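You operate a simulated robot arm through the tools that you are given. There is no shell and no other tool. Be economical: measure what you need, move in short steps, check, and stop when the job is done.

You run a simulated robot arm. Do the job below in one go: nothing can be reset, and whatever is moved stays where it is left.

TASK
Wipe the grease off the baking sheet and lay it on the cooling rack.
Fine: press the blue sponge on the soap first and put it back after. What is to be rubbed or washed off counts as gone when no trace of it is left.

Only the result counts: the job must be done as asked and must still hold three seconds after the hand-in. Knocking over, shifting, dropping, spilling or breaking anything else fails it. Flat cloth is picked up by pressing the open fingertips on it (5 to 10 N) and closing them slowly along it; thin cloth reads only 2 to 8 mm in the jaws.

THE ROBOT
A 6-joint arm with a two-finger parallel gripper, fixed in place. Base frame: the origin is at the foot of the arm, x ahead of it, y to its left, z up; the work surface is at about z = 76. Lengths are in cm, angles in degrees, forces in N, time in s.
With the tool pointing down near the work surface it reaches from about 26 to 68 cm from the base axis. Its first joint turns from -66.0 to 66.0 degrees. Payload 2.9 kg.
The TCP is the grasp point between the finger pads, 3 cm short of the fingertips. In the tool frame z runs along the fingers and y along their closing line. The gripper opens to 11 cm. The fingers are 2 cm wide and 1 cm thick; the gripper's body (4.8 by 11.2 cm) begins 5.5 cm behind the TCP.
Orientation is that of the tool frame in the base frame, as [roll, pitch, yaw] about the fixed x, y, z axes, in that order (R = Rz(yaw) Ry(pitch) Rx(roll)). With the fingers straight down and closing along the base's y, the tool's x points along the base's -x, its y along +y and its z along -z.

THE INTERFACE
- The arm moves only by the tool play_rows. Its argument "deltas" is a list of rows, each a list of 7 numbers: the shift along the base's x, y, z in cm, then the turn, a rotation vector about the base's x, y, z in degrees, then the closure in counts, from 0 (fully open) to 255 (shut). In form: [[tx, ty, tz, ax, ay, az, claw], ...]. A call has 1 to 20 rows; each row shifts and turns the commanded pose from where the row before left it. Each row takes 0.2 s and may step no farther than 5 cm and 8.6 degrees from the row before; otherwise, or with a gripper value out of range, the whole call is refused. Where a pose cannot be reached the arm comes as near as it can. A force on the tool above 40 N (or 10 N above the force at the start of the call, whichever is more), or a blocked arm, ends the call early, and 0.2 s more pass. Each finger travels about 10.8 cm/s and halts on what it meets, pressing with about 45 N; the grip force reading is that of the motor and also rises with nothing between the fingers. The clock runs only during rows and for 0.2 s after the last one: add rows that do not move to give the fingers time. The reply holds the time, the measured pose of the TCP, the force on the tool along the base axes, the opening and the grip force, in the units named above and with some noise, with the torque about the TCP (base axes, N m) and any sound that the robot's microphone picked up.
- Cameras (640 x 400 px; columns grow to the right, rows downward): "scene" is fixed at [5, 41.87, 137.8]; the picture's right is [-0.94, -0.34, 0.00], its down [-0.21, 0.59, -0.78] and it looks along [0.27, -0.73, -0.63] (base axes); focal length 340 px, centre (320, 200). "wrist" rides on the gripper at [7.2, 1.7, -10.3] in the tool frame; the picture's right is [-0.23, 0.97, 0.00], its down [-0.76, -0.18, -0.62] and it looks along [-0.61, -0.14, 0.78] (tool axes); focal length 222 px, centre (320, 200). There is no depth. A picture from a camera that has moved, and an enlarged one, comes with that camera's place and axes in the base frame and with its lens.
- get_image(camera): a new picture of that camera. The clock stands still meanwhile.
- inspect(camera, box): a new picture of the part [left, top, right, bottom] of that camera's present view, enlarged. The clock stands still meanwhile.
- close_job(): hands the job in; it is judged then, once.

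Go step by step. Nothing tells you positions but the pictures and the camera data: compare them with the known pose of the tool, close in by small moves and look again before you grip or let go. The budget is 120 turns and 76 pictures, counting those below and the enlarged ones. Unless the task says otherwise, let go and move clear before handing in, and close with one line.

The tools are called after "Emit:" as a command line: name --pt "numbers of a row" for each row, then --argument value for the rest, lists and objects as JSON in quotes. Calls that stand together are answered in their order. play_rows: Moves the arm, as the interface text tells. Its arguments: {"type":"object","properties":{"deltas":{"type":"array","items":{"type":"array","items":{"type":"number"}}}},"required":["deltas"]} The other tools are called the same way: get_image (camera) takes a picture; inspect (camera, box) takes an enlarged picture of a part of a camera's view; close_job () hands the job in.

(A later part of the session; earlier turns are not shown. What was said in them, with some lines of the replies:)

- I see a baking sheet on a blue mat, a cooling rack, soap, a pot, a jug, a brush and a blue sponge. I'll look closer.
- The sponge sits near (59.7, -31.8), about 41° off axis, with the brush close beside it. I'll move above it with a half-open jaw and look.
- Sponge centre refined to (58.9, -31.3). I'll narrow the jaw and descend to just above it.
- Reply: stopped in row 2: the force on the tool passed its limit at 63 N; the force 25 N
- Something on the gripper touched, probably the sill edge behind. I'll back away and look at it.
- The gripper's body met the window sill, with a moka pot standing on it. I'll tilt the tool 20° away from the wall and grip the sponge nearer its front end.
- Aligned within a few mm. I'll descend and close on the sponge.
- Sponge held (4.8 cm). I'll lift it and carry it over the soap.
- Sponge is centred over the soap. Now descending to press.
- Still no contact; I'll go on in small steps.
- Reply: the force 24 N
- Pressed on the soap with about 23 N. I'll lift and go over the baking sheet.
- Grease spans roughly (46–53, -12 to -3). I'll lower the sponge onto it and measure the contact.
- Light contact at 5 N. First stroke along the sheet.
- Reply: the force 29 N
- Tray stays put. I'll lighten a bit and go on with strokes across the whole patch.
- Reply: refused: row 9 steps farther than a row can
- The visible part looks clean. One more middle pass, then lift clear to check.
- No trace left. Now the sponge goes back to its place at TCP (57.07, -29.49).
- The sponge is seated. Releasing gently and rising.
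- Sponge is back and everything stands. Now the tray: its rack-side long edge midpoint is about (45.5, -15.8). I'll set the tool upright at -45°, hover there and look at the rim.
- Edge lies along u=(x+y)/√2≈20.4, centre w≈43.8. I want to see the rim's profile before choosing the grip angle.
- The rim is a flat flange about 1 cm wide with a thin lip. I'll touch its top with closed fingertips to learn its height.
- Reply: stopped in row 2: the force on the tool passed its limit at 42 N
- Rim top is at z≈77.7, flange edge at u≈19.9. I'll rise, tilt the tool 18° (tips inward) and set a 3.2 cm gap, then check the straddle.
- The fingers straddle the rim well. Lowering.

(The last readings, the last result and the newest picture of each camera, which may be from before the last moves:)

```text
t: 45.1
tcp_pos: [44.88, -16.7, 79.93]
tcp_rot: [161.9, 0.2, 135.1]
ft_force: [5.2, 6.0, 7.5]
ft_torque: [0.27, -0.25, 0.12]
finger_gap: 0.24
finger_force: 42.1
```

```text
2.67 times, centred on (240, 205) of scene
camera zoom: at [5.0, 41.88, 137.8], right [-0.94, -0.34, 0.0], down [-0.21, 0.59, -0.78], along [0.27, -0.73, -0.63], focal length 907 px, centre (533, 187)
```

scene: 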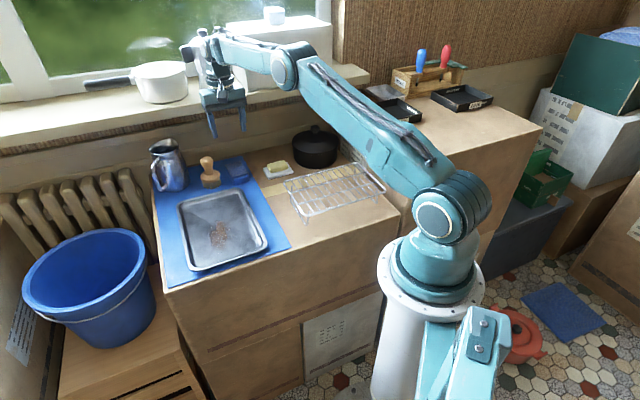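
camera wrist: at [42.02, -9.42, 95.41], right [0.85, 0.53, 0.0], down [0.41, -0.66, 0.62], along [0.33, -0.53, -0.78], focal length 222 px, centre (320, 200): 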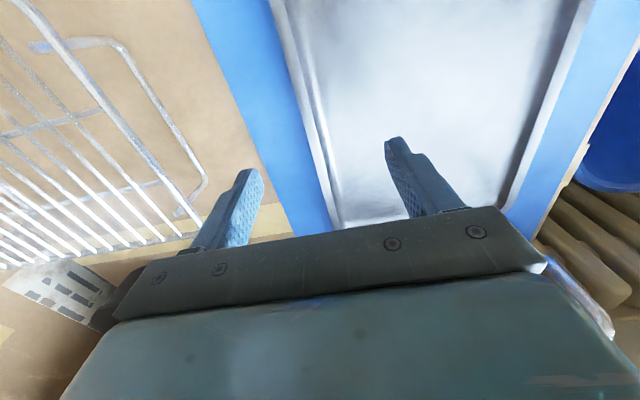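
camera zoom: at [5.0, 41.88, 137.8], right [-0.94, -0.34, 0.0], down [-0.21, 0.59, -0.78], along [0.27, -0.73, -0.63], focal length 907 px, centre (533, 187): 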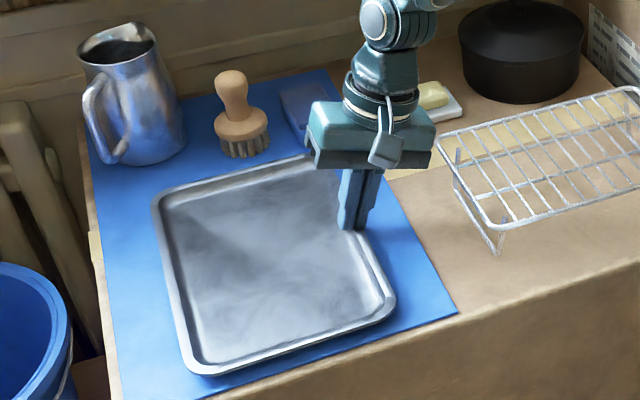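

It holds a thin wall (0.24 cm). A small test lift.

Emit:
play_rows --pt "0 0 0.5 0 0 0 255" --pt "0 0 0.5 0 0 0 255" --pt "0 0 1.0 0 0 0 255" --pt "0 0 0 0 0 0 255"

Emit:
inspect --camera "scene" --box '[160, 130, 320, 280]'

```text
t: 46.1
tcp_pos: [44.95, -16.72, 81.88]
tcp_rot: [161.9, 0.0, 135.1]
ft_force: [0.0, 0.7, -1.3]
ft_torque: [-0.2, 0.19, 0.01]
finger_gap: 0.24
finger_force: 42.7
```

```text
2.67 times, centred on (240, 205) of scene
camera zoom: at [5.01, 41.87, 137.8], right [-0.94, -0.34, 0.0], down [-0.21, 0.59, -0.78], along [0.27, -0.73, -0.63], focal length 907 px, centre (533, 187)
```

zoom: 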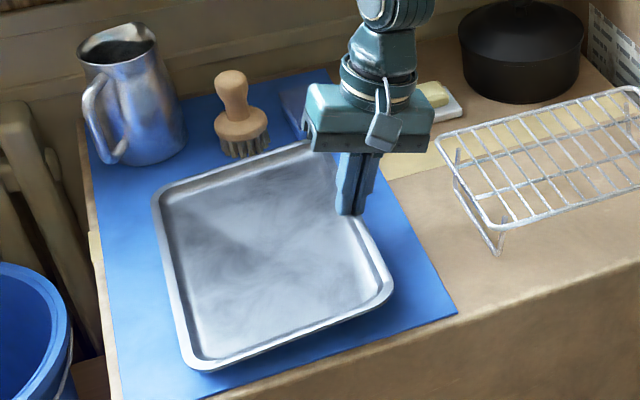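

Emit:
play_rows --pt "0 0 1.0 0 0 0 255" --pt "0 0 1.5 0 0 0 255" --pt "0 0 1.5 0 0 0 255" --pt "0 0 0 0 0 0 255"

Emit:
inspect --camera "scene" --box '[160, 130, 320, 280]'

Emit:
get_image --camera "wrist"

```text
t: 47.1
tcp_pos: [44.84, -16.83, 85.98]
tcp_rot: [161.9, 0.0, 135.0]
ft_force: [-1.0, 0.7, -2.9]
ft_torque: [-0.19, 0.14, 0.04]
finger_gap: 0.22
finger_force: 42.5
```

```text
2.67 times, centred on (240, 205) of scene
camera zoom: at [5.01, 41.87, 137.8], right [-0.94, -0.34, 0.0], down [-0.21, 0.59, -0.78], along [0.27, -0.73, -0.63], focal length 907 px, centre (533, 187)
```

zoom: 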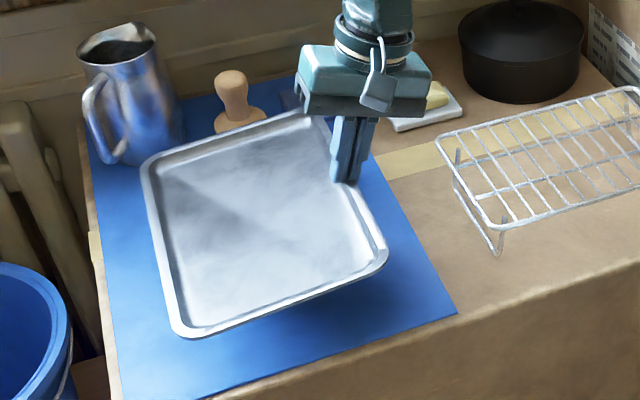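

```text
36 pictures are left
camera wrist: at [38.83, -12.57, 96.45], right [0.82, 0.49, 0.3], down [0.28, -0.79, 0.54], along [0.5, -0.35, -0.79], focal length 222 px, centre (320, 200)
```

wrist: 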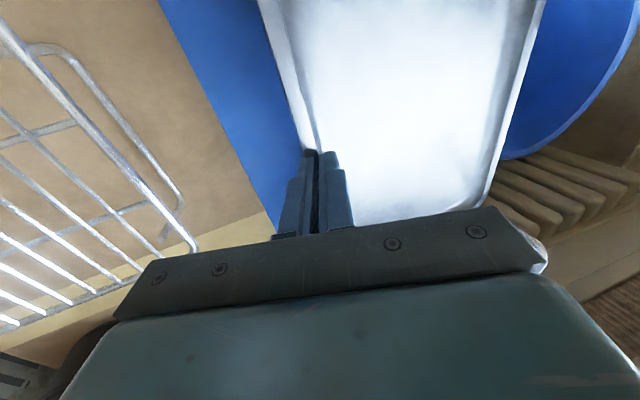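

The sheet hangs nearly level and firm. I'll lift higher, draw back from the wall, then turn it by -90°.

Emit:
play_rows --pt "-0.8 0 1.0 0 0 0 255" --pt "-1.8 0 1.2 0 0 0 255" --pt "-2.2 0 1.2 0 0 0 255" --pt "-2.2 0 1.2 0 0 0 255" --pt "-2.2 0 1.0 0 0 0 255" --pt "-1.8 0 0.5 0 0 0 255" --pt "-0.8 0 0 0 0 0 255" --pt "0 0 0 0 0 0 255"

Emit:
play_rows --pt "0 0 0 0 0 -3 255" --pt "0 0 0 0 0 -5 255" --pt "0 0 0 0 0 -6 255" --pt "0 0 0 0 0 -6 255" --pt "0 0 0 0 0 -6 255" --pt "0 0 0 0 0 -6 255" --pt "0 0 0 0 0 -5 255" --pt "0 0 0 0 0 -5 255" --pt "0 0 0 0 0 -3 255" --pt "0 0 0 0 0 0 255"

Emit:
get_image --camera "scene"

```text
t: 48.9
tcp_pos: [33.19, -16.72, 92.06]
tcp_rot: [162.0, 0.0, 135.0]
ft_force: [0.7, 0.1, -2.4]
ft_torque: [-0.16, 0.21, -0.02]
finger_gap: 0.24
finger_force: 42.1
```

```text
t: 51.1
tcp_pos: [33.06, -16.87, 91.98]
tcp_rot: [162.0, 0.0, 90.0]
ft_force: [0.0, -0.3, -2.6]
ft_torque: [0.04, 0.25, -0.02]
finger_gap: 0.21
finger_force: 42.3
```

```text
35 pictures are left
```

scene: 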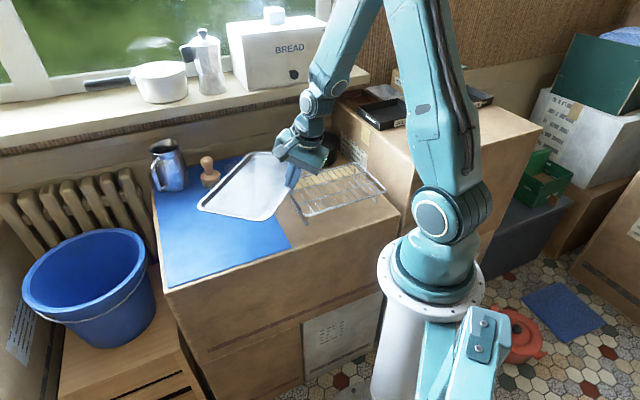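

Emit:
play_rows --pt "0 0 0 0 0 -3 255" --pt "0 0 0 0 0 -5 255" --pt "0 0 0 0 0 -6 255" --pt "0 0 0 0 0 -6 255" --pt "0 0 0 0 0 -6 255" --pt "0 0 0 0 0 -6 255" --pt "0 0 0 0 0 -5 255" --pt "0 0 0 0 0 -5 255" --pt "0 0 0 0 0 -3 255" --pt "0 0 0 0 0 0 255"

Emit:
get_image --camera "scene"

Emit:
get_image --camera "wrist"

```text
t: 53.3
tcp_pos: [33.1, -16.82, 92.1]
tcp_rot: [162.0, 0.0, 44.9]
ft_force: [-0.5, -0.5, -2.9]
ft_torque: [0.18, 0.19, -0.03]
finger_gap: 0.22
finger_force: 42.3
```

```text
34 pictures are left
```

scene: 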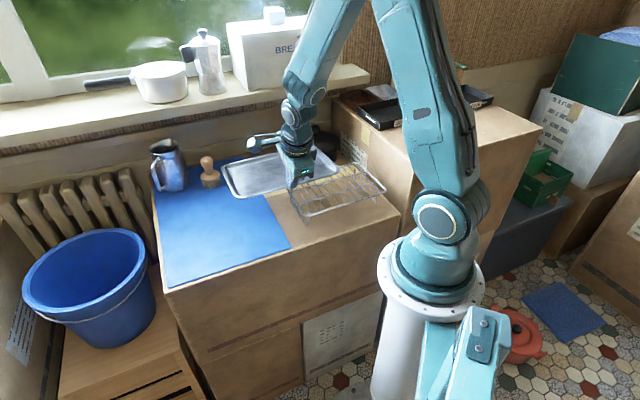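

```text
33 pictures are left
camera wrist: at [37.26, -10.35, 102.57], right [0.49, -0.82, 0.3], down [-0.79, -0.28, 0.54], along [-0.35, -0.5, -0.79], focal length 222 px, centre (320, 200)
```

wrist: 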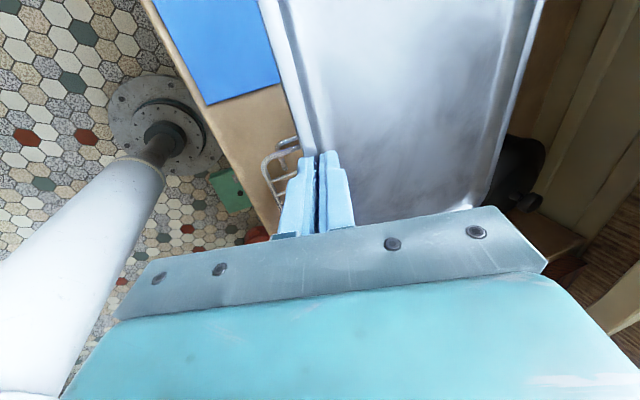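

The sheet is aligned with the rack. Moving over it.

Emit:
play_rows --pt "-0.8 -0.6 0 0 0 0 255" --pt "-1.7 -1.25 0 0 0 0 255" --pt "-1.8 -1.35 0 0 0 0 255" --pt "-1.8 -1.35 -0.5 0 0 0 255" --pt "-1.8 -1.35 -0.5 0 0 0 255" --pt "-1.5 -1.1 -0.5 0 0 0 255" --pt "-0.8 -0.6 -0.5 0 0 0 255" --pt "0 0 0 0 0 0 255"

Emit:
inspect --camera "scene" --box '[210, 100, 450, 250]'

Emit:
get_image --camera "wrist"

```text
t: 55.1
tcp_pos: [22.9, -24.26, 89.94]
tcp_rot: [162.0, 0.1, 44.9]
ft_force: [-0.2, -0.2, -2.8]
ft_torque: [0.17, 0.15, 0.0]
finger_gap: 0.25
finger_force: 42.3
```

```text
2.67 times, centred on (330, 175) of scene
camera zoom: at [5.01, 41.86, 137.8], right [-0.94, -0.34, 0.0], down [-0.21, 0.59, -0.78], along [0.27, -0.73, -0.63], focal length 907 px, centre (293, 267)
```

zoom: 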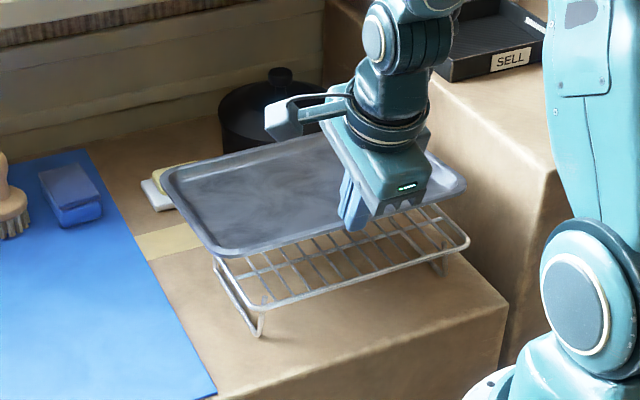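

```text
31 pictures are left
camera wrist: at [26.99, -17.93, 100.45], right [0.49, -0.82, 0.3], down [-0.79, -0.28, 0.54], along [-0.35, -0.51, -0.79], focal length 222 px, centre (320, 200)
```

wrist: 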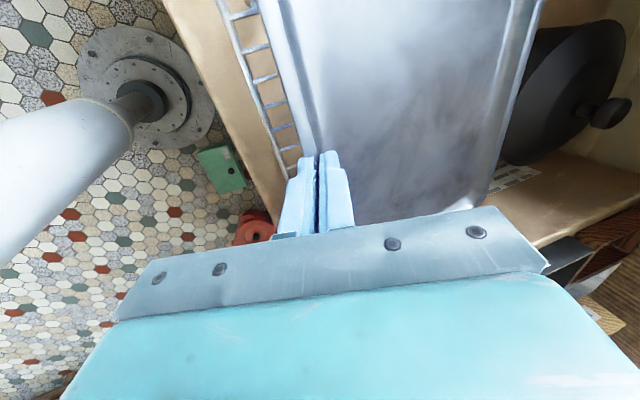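

The wrist view shows the rack's near rail at w≈32.2, which means its top is higher (z≈82.5) than I took it for. I'll shift 2.8 cm toward the robot and check.

Emit:
play_rows --pt "-0.66 0.66 0 0 0 0 255" --pt "-0.66 0.66 0 0 0 0 255" --pt "-0.66 0.66 0 0 0 0 255" --pt "0 0 0 0 0 0 255"

Emit:
inspect --camera "scene" --box '[240, 120, 400, 220]'

Emit:
get_image --camera "wrist"

```text
t: 56.1
tcp_pos: [21.65, -23.12, 90.13]
tcp_rot: [162.1, 0.0, 44.9]
ft_force: [0.1, -0.1, -2.4]
ft_torque: [0.17, 0.18, 0.05]
finger_gap: 0.24
finger_force: 42.3
out of reach, approached as far as the arm can: row 3
```

```text
4.00 times, centred on (320, 170) of scene
camera zoom: at [5.01, 41.86, 137.8], right [-0.94, -0.34, 0.0], down [-0.21, 0.59, -0.78], along [0.27, -0.73, -0.63], focal length 1360 px, centre (320, 320)
```

zoom: 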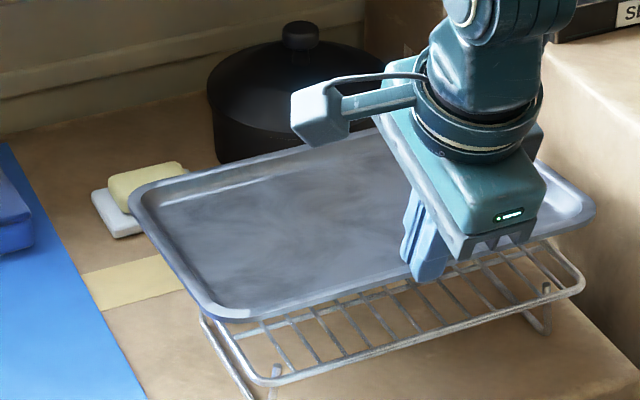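

```text
29 pictures are left
camera wrist: at [25.73, -16.65, 100.58], right [0.49, -0.82, 0.3], down [-0.79, -0.28, 0.54], along [-0.35, -0.5, -0.79], focal length 222 px, centre (320, 200)
```

wrist: 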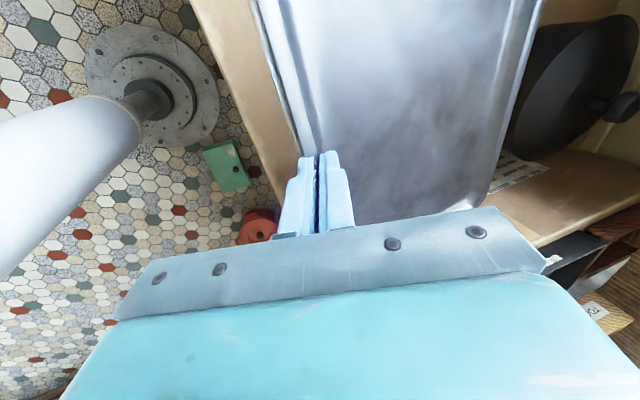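

Tray sits about 1 cm off the rack's centre, at the inner reach limit, which is fine. It droops about 7° at the far side, so that side lands first. Lowering in small steps.

Emit:
play_rows --pt "0 0 -0.5 0 0 0 255" --pt "0 0 -0.5 0 0 0 255" --pt "0 0 0 0 0 0 255"

```text
t: 56.9
tcp_pos: [21.56, -23.22, 89.08]
tcp_rot: [162.0, 0.0, 45.0]
ft_force: [-0.4, 0.0, -2.4]
ft_torque: [0.14, 0.15, -0.03]
finger_gap: 0.27
finger_force: 42.5
```

Emit:
play_rows --pt "0 0 -0.3 0 0 0 255" --pt "0 0 -0.3 0 0 0 255" --pt "0 0 0 0 0 0 255"

Emit:
play_rows --pt "0 0 -0.3 0 0 0 255" --pt "0 0 -0.3 0 0 0 255" --pt "0 0 0 0 0 0 255"

Emit:
inspect --camera "scene" --box '[240, 120, 400, 220]'

```text
t: 57.7
tcp_pos: [21.79, -23.19, 88.37]
tcp_rot: [162.1, 0.0, 44.9]
ft_force: [-0.2, 0.4, -2.3]
ft_torque: [0.17, 0.14, -0.01]
finger_gap: 0.21
finger_force: 42.5
```

```text
t: 58.5
tcp_pos: [21.74, -23.25, 87.81]
tcp_rot: [162.0, 0.0, 45.0]
ft_force: [-0.6, 0.0, -2.3]
ft_torque: [0.16, 0.16, 0.01]
finger_gap: 0.24
finger_force: 41.6
```

```text
4.00 times, centred on (320, 170) of scene
camera zoom: at [5.01, 41.86, 137.8], right [-0.94, -0.34, 0.0], down [-0.21, 0.59, -0.78], along [0.27, -0.73, -0.63], focal length 1360 px, centre (320, 320)
```

zoom: 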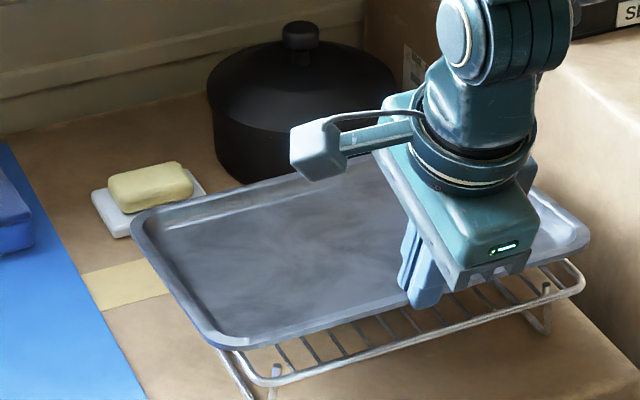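

Emit:
play_rows --pt "0 0 -0.2 0 0 0 255" --pt "0 0 -0.2 0 0 0 255" --pt "0 0 0 0 0 0 255"

Emit:
play_rows --pt "0 0 -0.2 0 0 0 255" --pt "0 0 -0.2 0 0 0 255" --pt "0 0 0 0 0 0 255"

Emit:
inspect --camera "scene" --box '[240, 120, 400, 220]'

```text
t: 59.3
tcp_pos: [21.68, -23.16, 87.43]
tcp_rot: [162.2, 0.0, 44.9]
ft_force: [0.5, 0.7, -2.6]
ft_torque: [0.17, 0.15, -0.03]
finger_gap: 0.22
finger_force: 42.2
```

```text
t: 60.1
tcp_pos: [21.62, -23.32, 87.11]
tcp_rot: [162.2, -0.1, 45.0]
ft_force: [-0.7, -0.1, -2.2]
ft_torque: [0.08, 0.14, 0.05]
finger_gap: 0.23
finger_force: 42.3
```

```text
4.00 times, centred on (320, 170) of scene
camera zoom: at [5.01, 41.86, 137.8], right [-0.94, -0.34, 0.0], down [-0.21, 0.59, -0.78], along [0.27, -0.73, -0.63], focal length 1360 px, centre (320, 320)
```

zoom: 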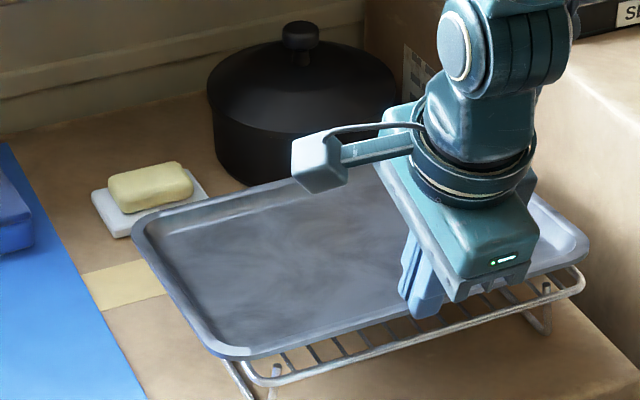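

The far side has begun to touch. Continuing down.

Emit:
play_rows --pt "0 0 -0.2 0 0 0 255" --pt "0 0 -0.2 0 0 0 255" --pt "0 0 0 0 0 0 255"

Emit:
play_rows --pt "0 0 -0.2 0 0 0 255" --pt "0 0 -0.2 0 0 0 255" --pt "0 0 0 0 0 0 255"

Emit:
inspect --camera "scene" --box '[240, 120, 400, 220]'

Emit:
get_image --camera "wrist"

```text
t: 60.9
tcp_pos: [21.63, -23.24, 86.73]
tcp_rot: [162.1, -0.1, 45.1]
ft_force: [0.4, -0.3, -1.9]
ft_torque: [-0.05, 0.16, -0.04]
finger_gap: 0.23
finger_force: 41.9
```

```text
t: 61.7
tcp_pos: [21.65, -23.34, 86.42]
tcp_rot: [161.9, 0.1, 45.0]
ft_force: [-0.9, 1.2, -0.7]
ft_torque: [-0.14, 0.14, -0.04]
finger_gap: 0.22
finger_force: 42.0
```

```text
4.00 times, centred on (320, 170) of scene
camera zoom: at [5.01, 41.87, 137.8], right [-0.94, -0.34, 0.0], down [-0.21, 0.59, -0.78], along [0.27, -0.73, -0.63], focal length 1360 px, centre (320, 320)
```

zoom: 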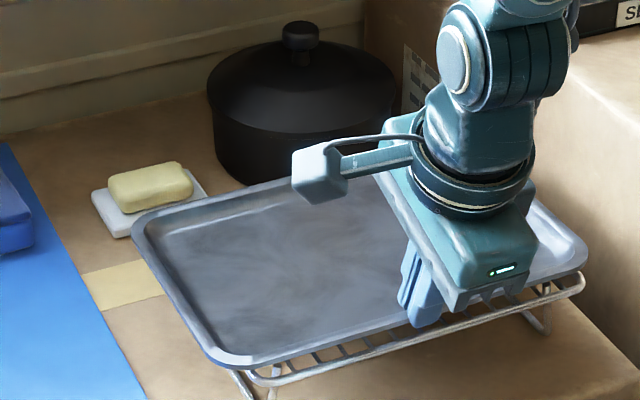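

```text
25 pictures are left
camera wrist: at [25.81, -16.86, 96.8], right [0.49, -0.82, 0.3], down [-0.79, -0.28, 0.54], along [-0.35, -0.5, -0.79], focal length 222 px, centre (320, 200)
```

wrist: 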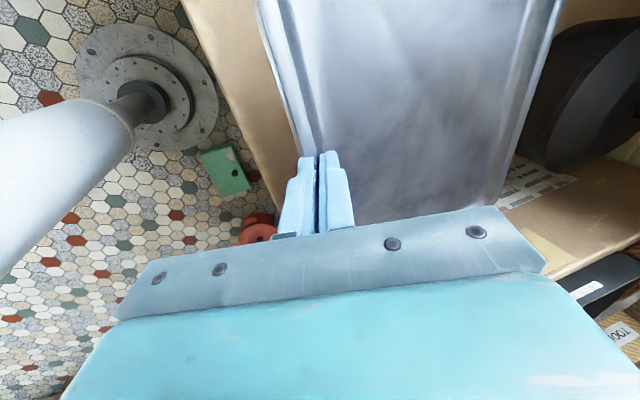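

Emit:
inspect --camera "wrist" --box '[220, 60, 380, 220]'

Emit:
inspect --camera "scene" --box '[315, 165, 395, 215]'

```text
2.50 times, centred on (300, 140) of wrist
camera zoom: at [25.81, -16.86, 96.8], right [0.49, -0.82, 0.3], down [-0.79, -0.28, 0.54], along [-0.35, -0.5, -0.79], focal length 555 px, centre (370, 350)
```

zoom: 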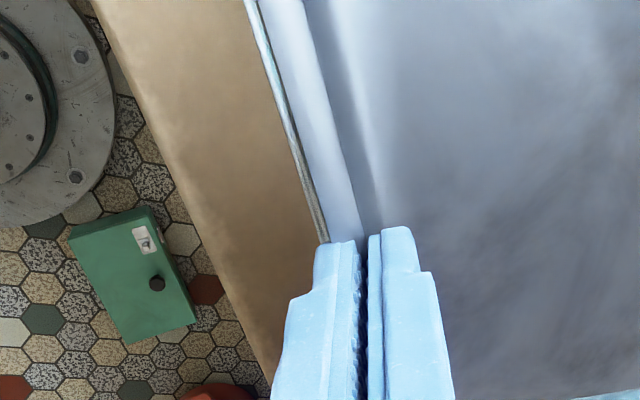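

```text
8.00 times, centred on (355, 190) of scene
camera zoom: at [5.01, 41.87, 137.8], right [-0.94, -0.34, 0.0], down [-0.21, 0.59, -0.78], along [0.27, -0.73, -0.63], focal length 2721 px, centre (40, 280)
```

zoom: 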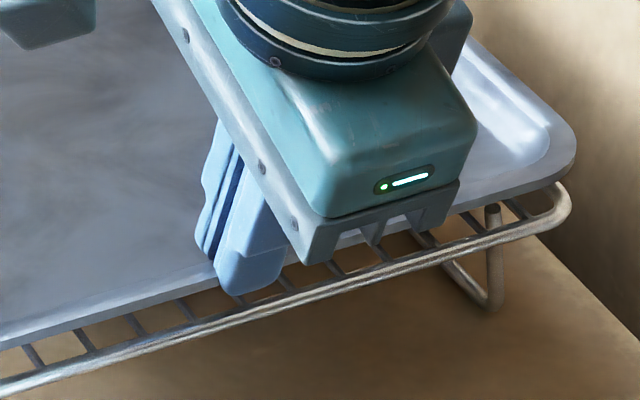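

The rail lies under the flange, and the tray's floor will meet the crossbars before the fingertip reaches the rail. A little lower.

Emit:
play_rows --pt "0 0 -0.15 0 0 0 255" --pt "0 0 -0.15 0 0 0 255" --pt "0 0 0 0 0 0 255"

Emit:
inspect --camera "scene" --box '[240, 120, 400, 220]'

```text
t: 62.5
tcp_pos: [21.62, -23.27, 85.92]
tcp_rot: [162.2, 0.1, 44.9]
ft_force: [-0.2, 0.0, -0.1]
ft_torque: [-0.23, 0.11, -0.02]
finger_gap: 0.22
finger_force: 42.4
```

```text
4.00 times, centred on (320, 170) of scene
camera zoom: at [5.01, 41.87, 137.8], right [-0.94, -0.34, 0.0], down [-0.21, 0.59, -0.78], along [0.27, -0.73, -0.63], focal length 1360 px, centre (320, 320)
```

zoom: 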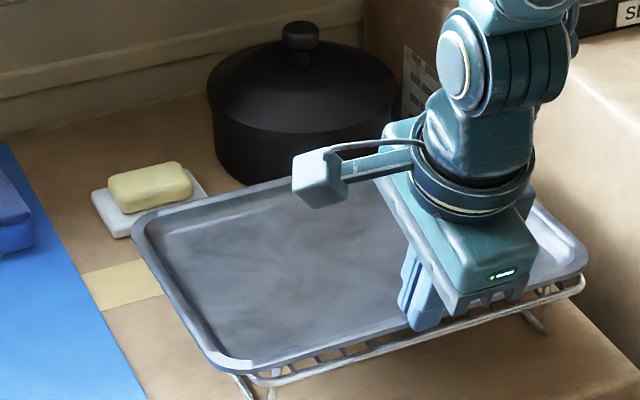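

Emit:
play_rows --pt "0 0 -0.15 0 0 0 255" --pt "0 0 0 0 0 0 255"

Emit:
play_rows --pt "0 0 -0.15 0 0 0 255" --pt "0 0 0 0 0 0 255"

Emit:
inspect --camera "scene" --box '[240, 120, 400, 220]'

```text
t: 63.1
tcp_pos: [21.64, -23.27, 85.83]
tcp_rot: [162.2, 0.0, 45.0]
ft_force: [-1.4, -0.9, 6.8]
ft_torque: [-0.28, 0.06, 0.02]
finger_gap: 0.25
finger_force: 42.4
```

```text
t: 63.7
tcp_pos: [21.69, -23.23, 85.63]
tcp_rot: [161.8, 0.0, 45.1]
ft_force: [-4.7, 3.8, 33.5]
ft_torque: [-0.26, -0.14, 0.03]
finger_gap: 0.26
finger_force: 42.2
```

```text
4.00 times, centred on (320, 170) of scene
camera zoom: at [4.97, 41.9, 137.79], right [-0.94, -0.34, 0.0], down [-0.21, 0.59, -0.78], along [0.27, -0.73, -0.63], focal length 1360 px, centre (320, 320)
```

zoom: 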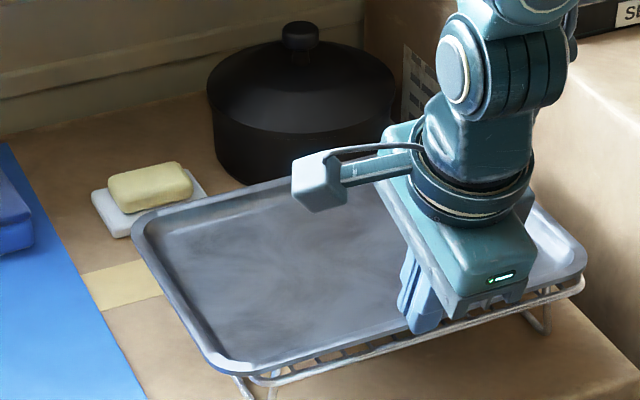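

Landed (33 N). I'll relieve the press, open slightly, rise, open more, and rise clear.

Emit:
play_rows --pt "0 0 0.15 0 0 0 255" --pt "0 0 0 0 0 0 245" --pt "0 0 0 0 0 0 230" --pt "0 0 0 0 0 0 230"

Emit:
inspect --camera "wrist" --box '[220, 60, 380, 220]'

```text
t: 64.7
tcp_pos: [21.65, -23.2, 85.76]
tcp_rot: [162.2, 0.1, 45.0]
ft_force: [0.1, 0.4, 0.1]
ft_torque: [0.03, -0.02, -0.02]
finger_gap: 1.11
finger_force: 0.1
```

```text
2.50 times, centred on (300, 140) of wrist
camera zoom: at [25.8, -16.81, 96.32], right [0.49, -0.82, 0.3], down [-0.79, -0.28, 0.54], along [-0.36, -0.5, -0.79], focal length 555 px, centre (370, 350)
```

zoom: 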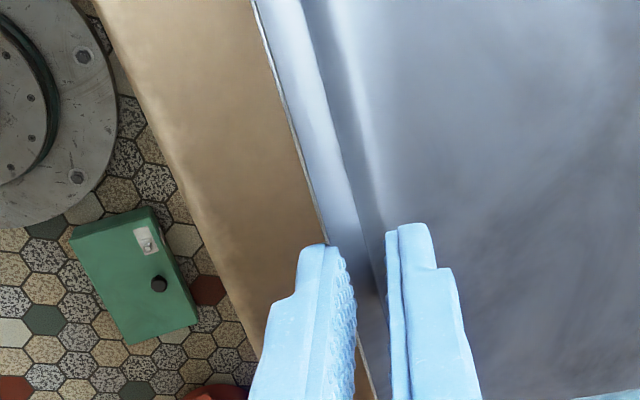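

Released with zero load. Rising carefully.

Emit:
play_rows --pt "0 0 0.3 0 0 0 230" --pt "0 0 0 0 0 0 212" --pt "0 0 0.3 0 0 0 208" --pt "0 0 0.4 0 0 0 205" --pt "0 0 0 0 0 0 205"

Emit:
inspect --camera "wrist" --box '[220, 60, 380, 220]'

```text
t: 65.9
tcp_pos: [21.61, -23.3, 86.81]
tcp_rot: [162.1, 0.0, 45.0]
ft_force: [-0.2, 0.6, -0.5]
ft_torque: [0.02, -0.03, 0.01]
finger_gap: 2.16
finger_force: 0.1
```

```text
2.50 times, centred on (300, 140) of wrist
camera zoom: at [25.81, -16.84, 97.31], right [0.49, -0.82, 0.3], down [-0.79, -0.28, 0.54], along [-0.35, -0.5, -0.79], focal length 555 px, centre (370, 350)
```

zoom: 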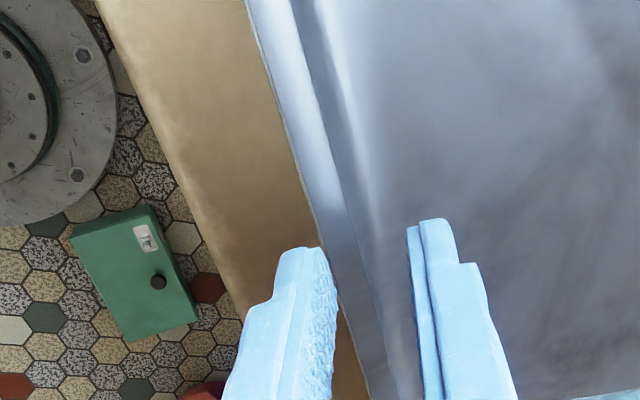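

Emit:
play_rows --pt "0 0 0.5 0 0 0 205" --pt "0 0 1 0 0 0 205" --pt "0 0 2 0 0 0 205" --pt "0 0 3 0 0 0 205" --pt "0.5 0.5 3 0 0 0 205" --pt "2 2 2 0 0 0 205" --pt "3 3 0 0 0 0 205" --pt "3 3 0 0 0 0 205" --pt "3 3 0 0 0 0 205" --pt "0 0 0 0 0 0 205"

Emit:
get_image --camera "scene"

Emit:
inspect --camera "scene" --box '[240, 120, 400, 220]'

```text
t: 68.1
tcp_pos: [33.24, -11.53, 98.25]
tcp_rot: [162.0, 0.0, 44.9]
ft_force: [0.3, -0.2, -0.6]
ft_torque: [-0.01, -0.04, -0.02]
finger_gap: 2.16
finger_force: 0.0
```

```text
18 pictures are left
```

scene: 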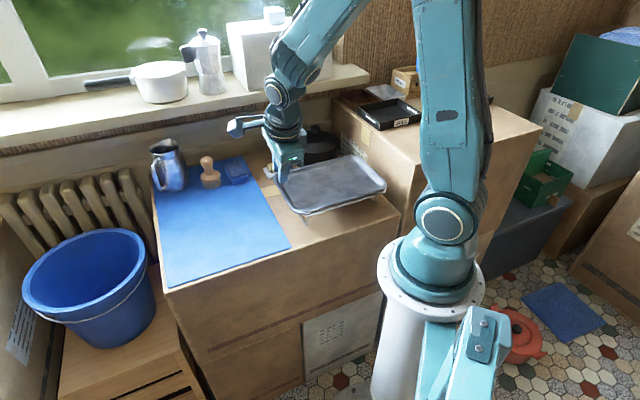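

```text
4.00 times, centred on (320, 170) of scene
camera zoom: at [5.0, 41.87, 137.8], right [-0.94, -0.34, 0.0], down [-0.21, 0.59, -0.78], along [0.27, -0.73, -0.63], focal length 1360 px, centre (320, 320)
```

zoom: 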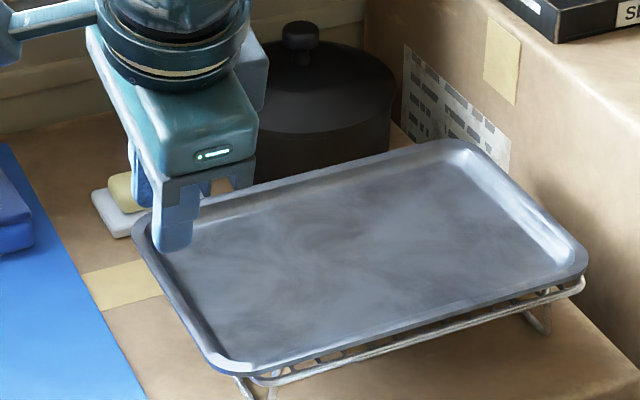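

Emit:
play_rows --pt "0 1 2 0 0 0 205" --pt "0 3 2 0 0 0 205" --pt "0 3 1 0 0 0 205" --pt "0 3 0 0 0 0 205" --pt "0 0 0 0 0 0 205"

Emit:
inspect --camera "scene" --box '[140, 110, 400, 280]'

```text
t: 69.3
tcp_pos: [32.92, -1.51, 103.37]
tcp_rot: [162.0, 0.1, 44.8]
ft_force: [0.6, 0.2, 0.4]
ft_torque: [0.0, 0.03, 0.0]
finger_gap: 2.16
finger_force: 0.1
```

```text
2.35 times, centred on (270, 195) of scene
camera zoom: at [5.0, 41.87, 137.8], right [-0.94, -0.34, 0.0], down [-0.21, 0.59, -0.78], along [0.27, -0.73, -0.63], focal length 800 px, centre (438, 212)
```

zoom: 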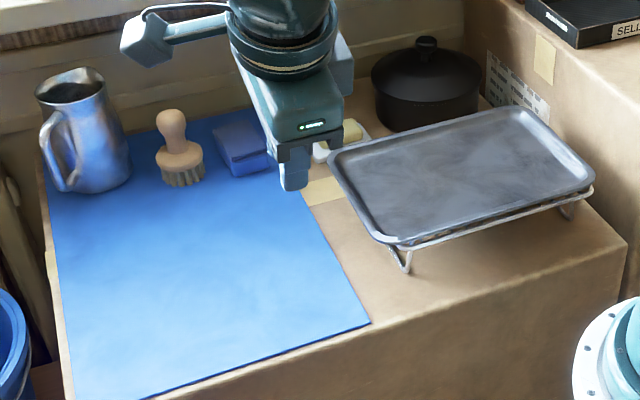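

The sheet rests level and clean on the rack, the sponge is back in its place, and nothing else looks disturbed. Handing in.

Emit:
close_job

```text
The job is handed in.
```

The baking sheet is wiped clean and lies on the cooling rack. The sponge was pressed on the soap first and is back in its place.
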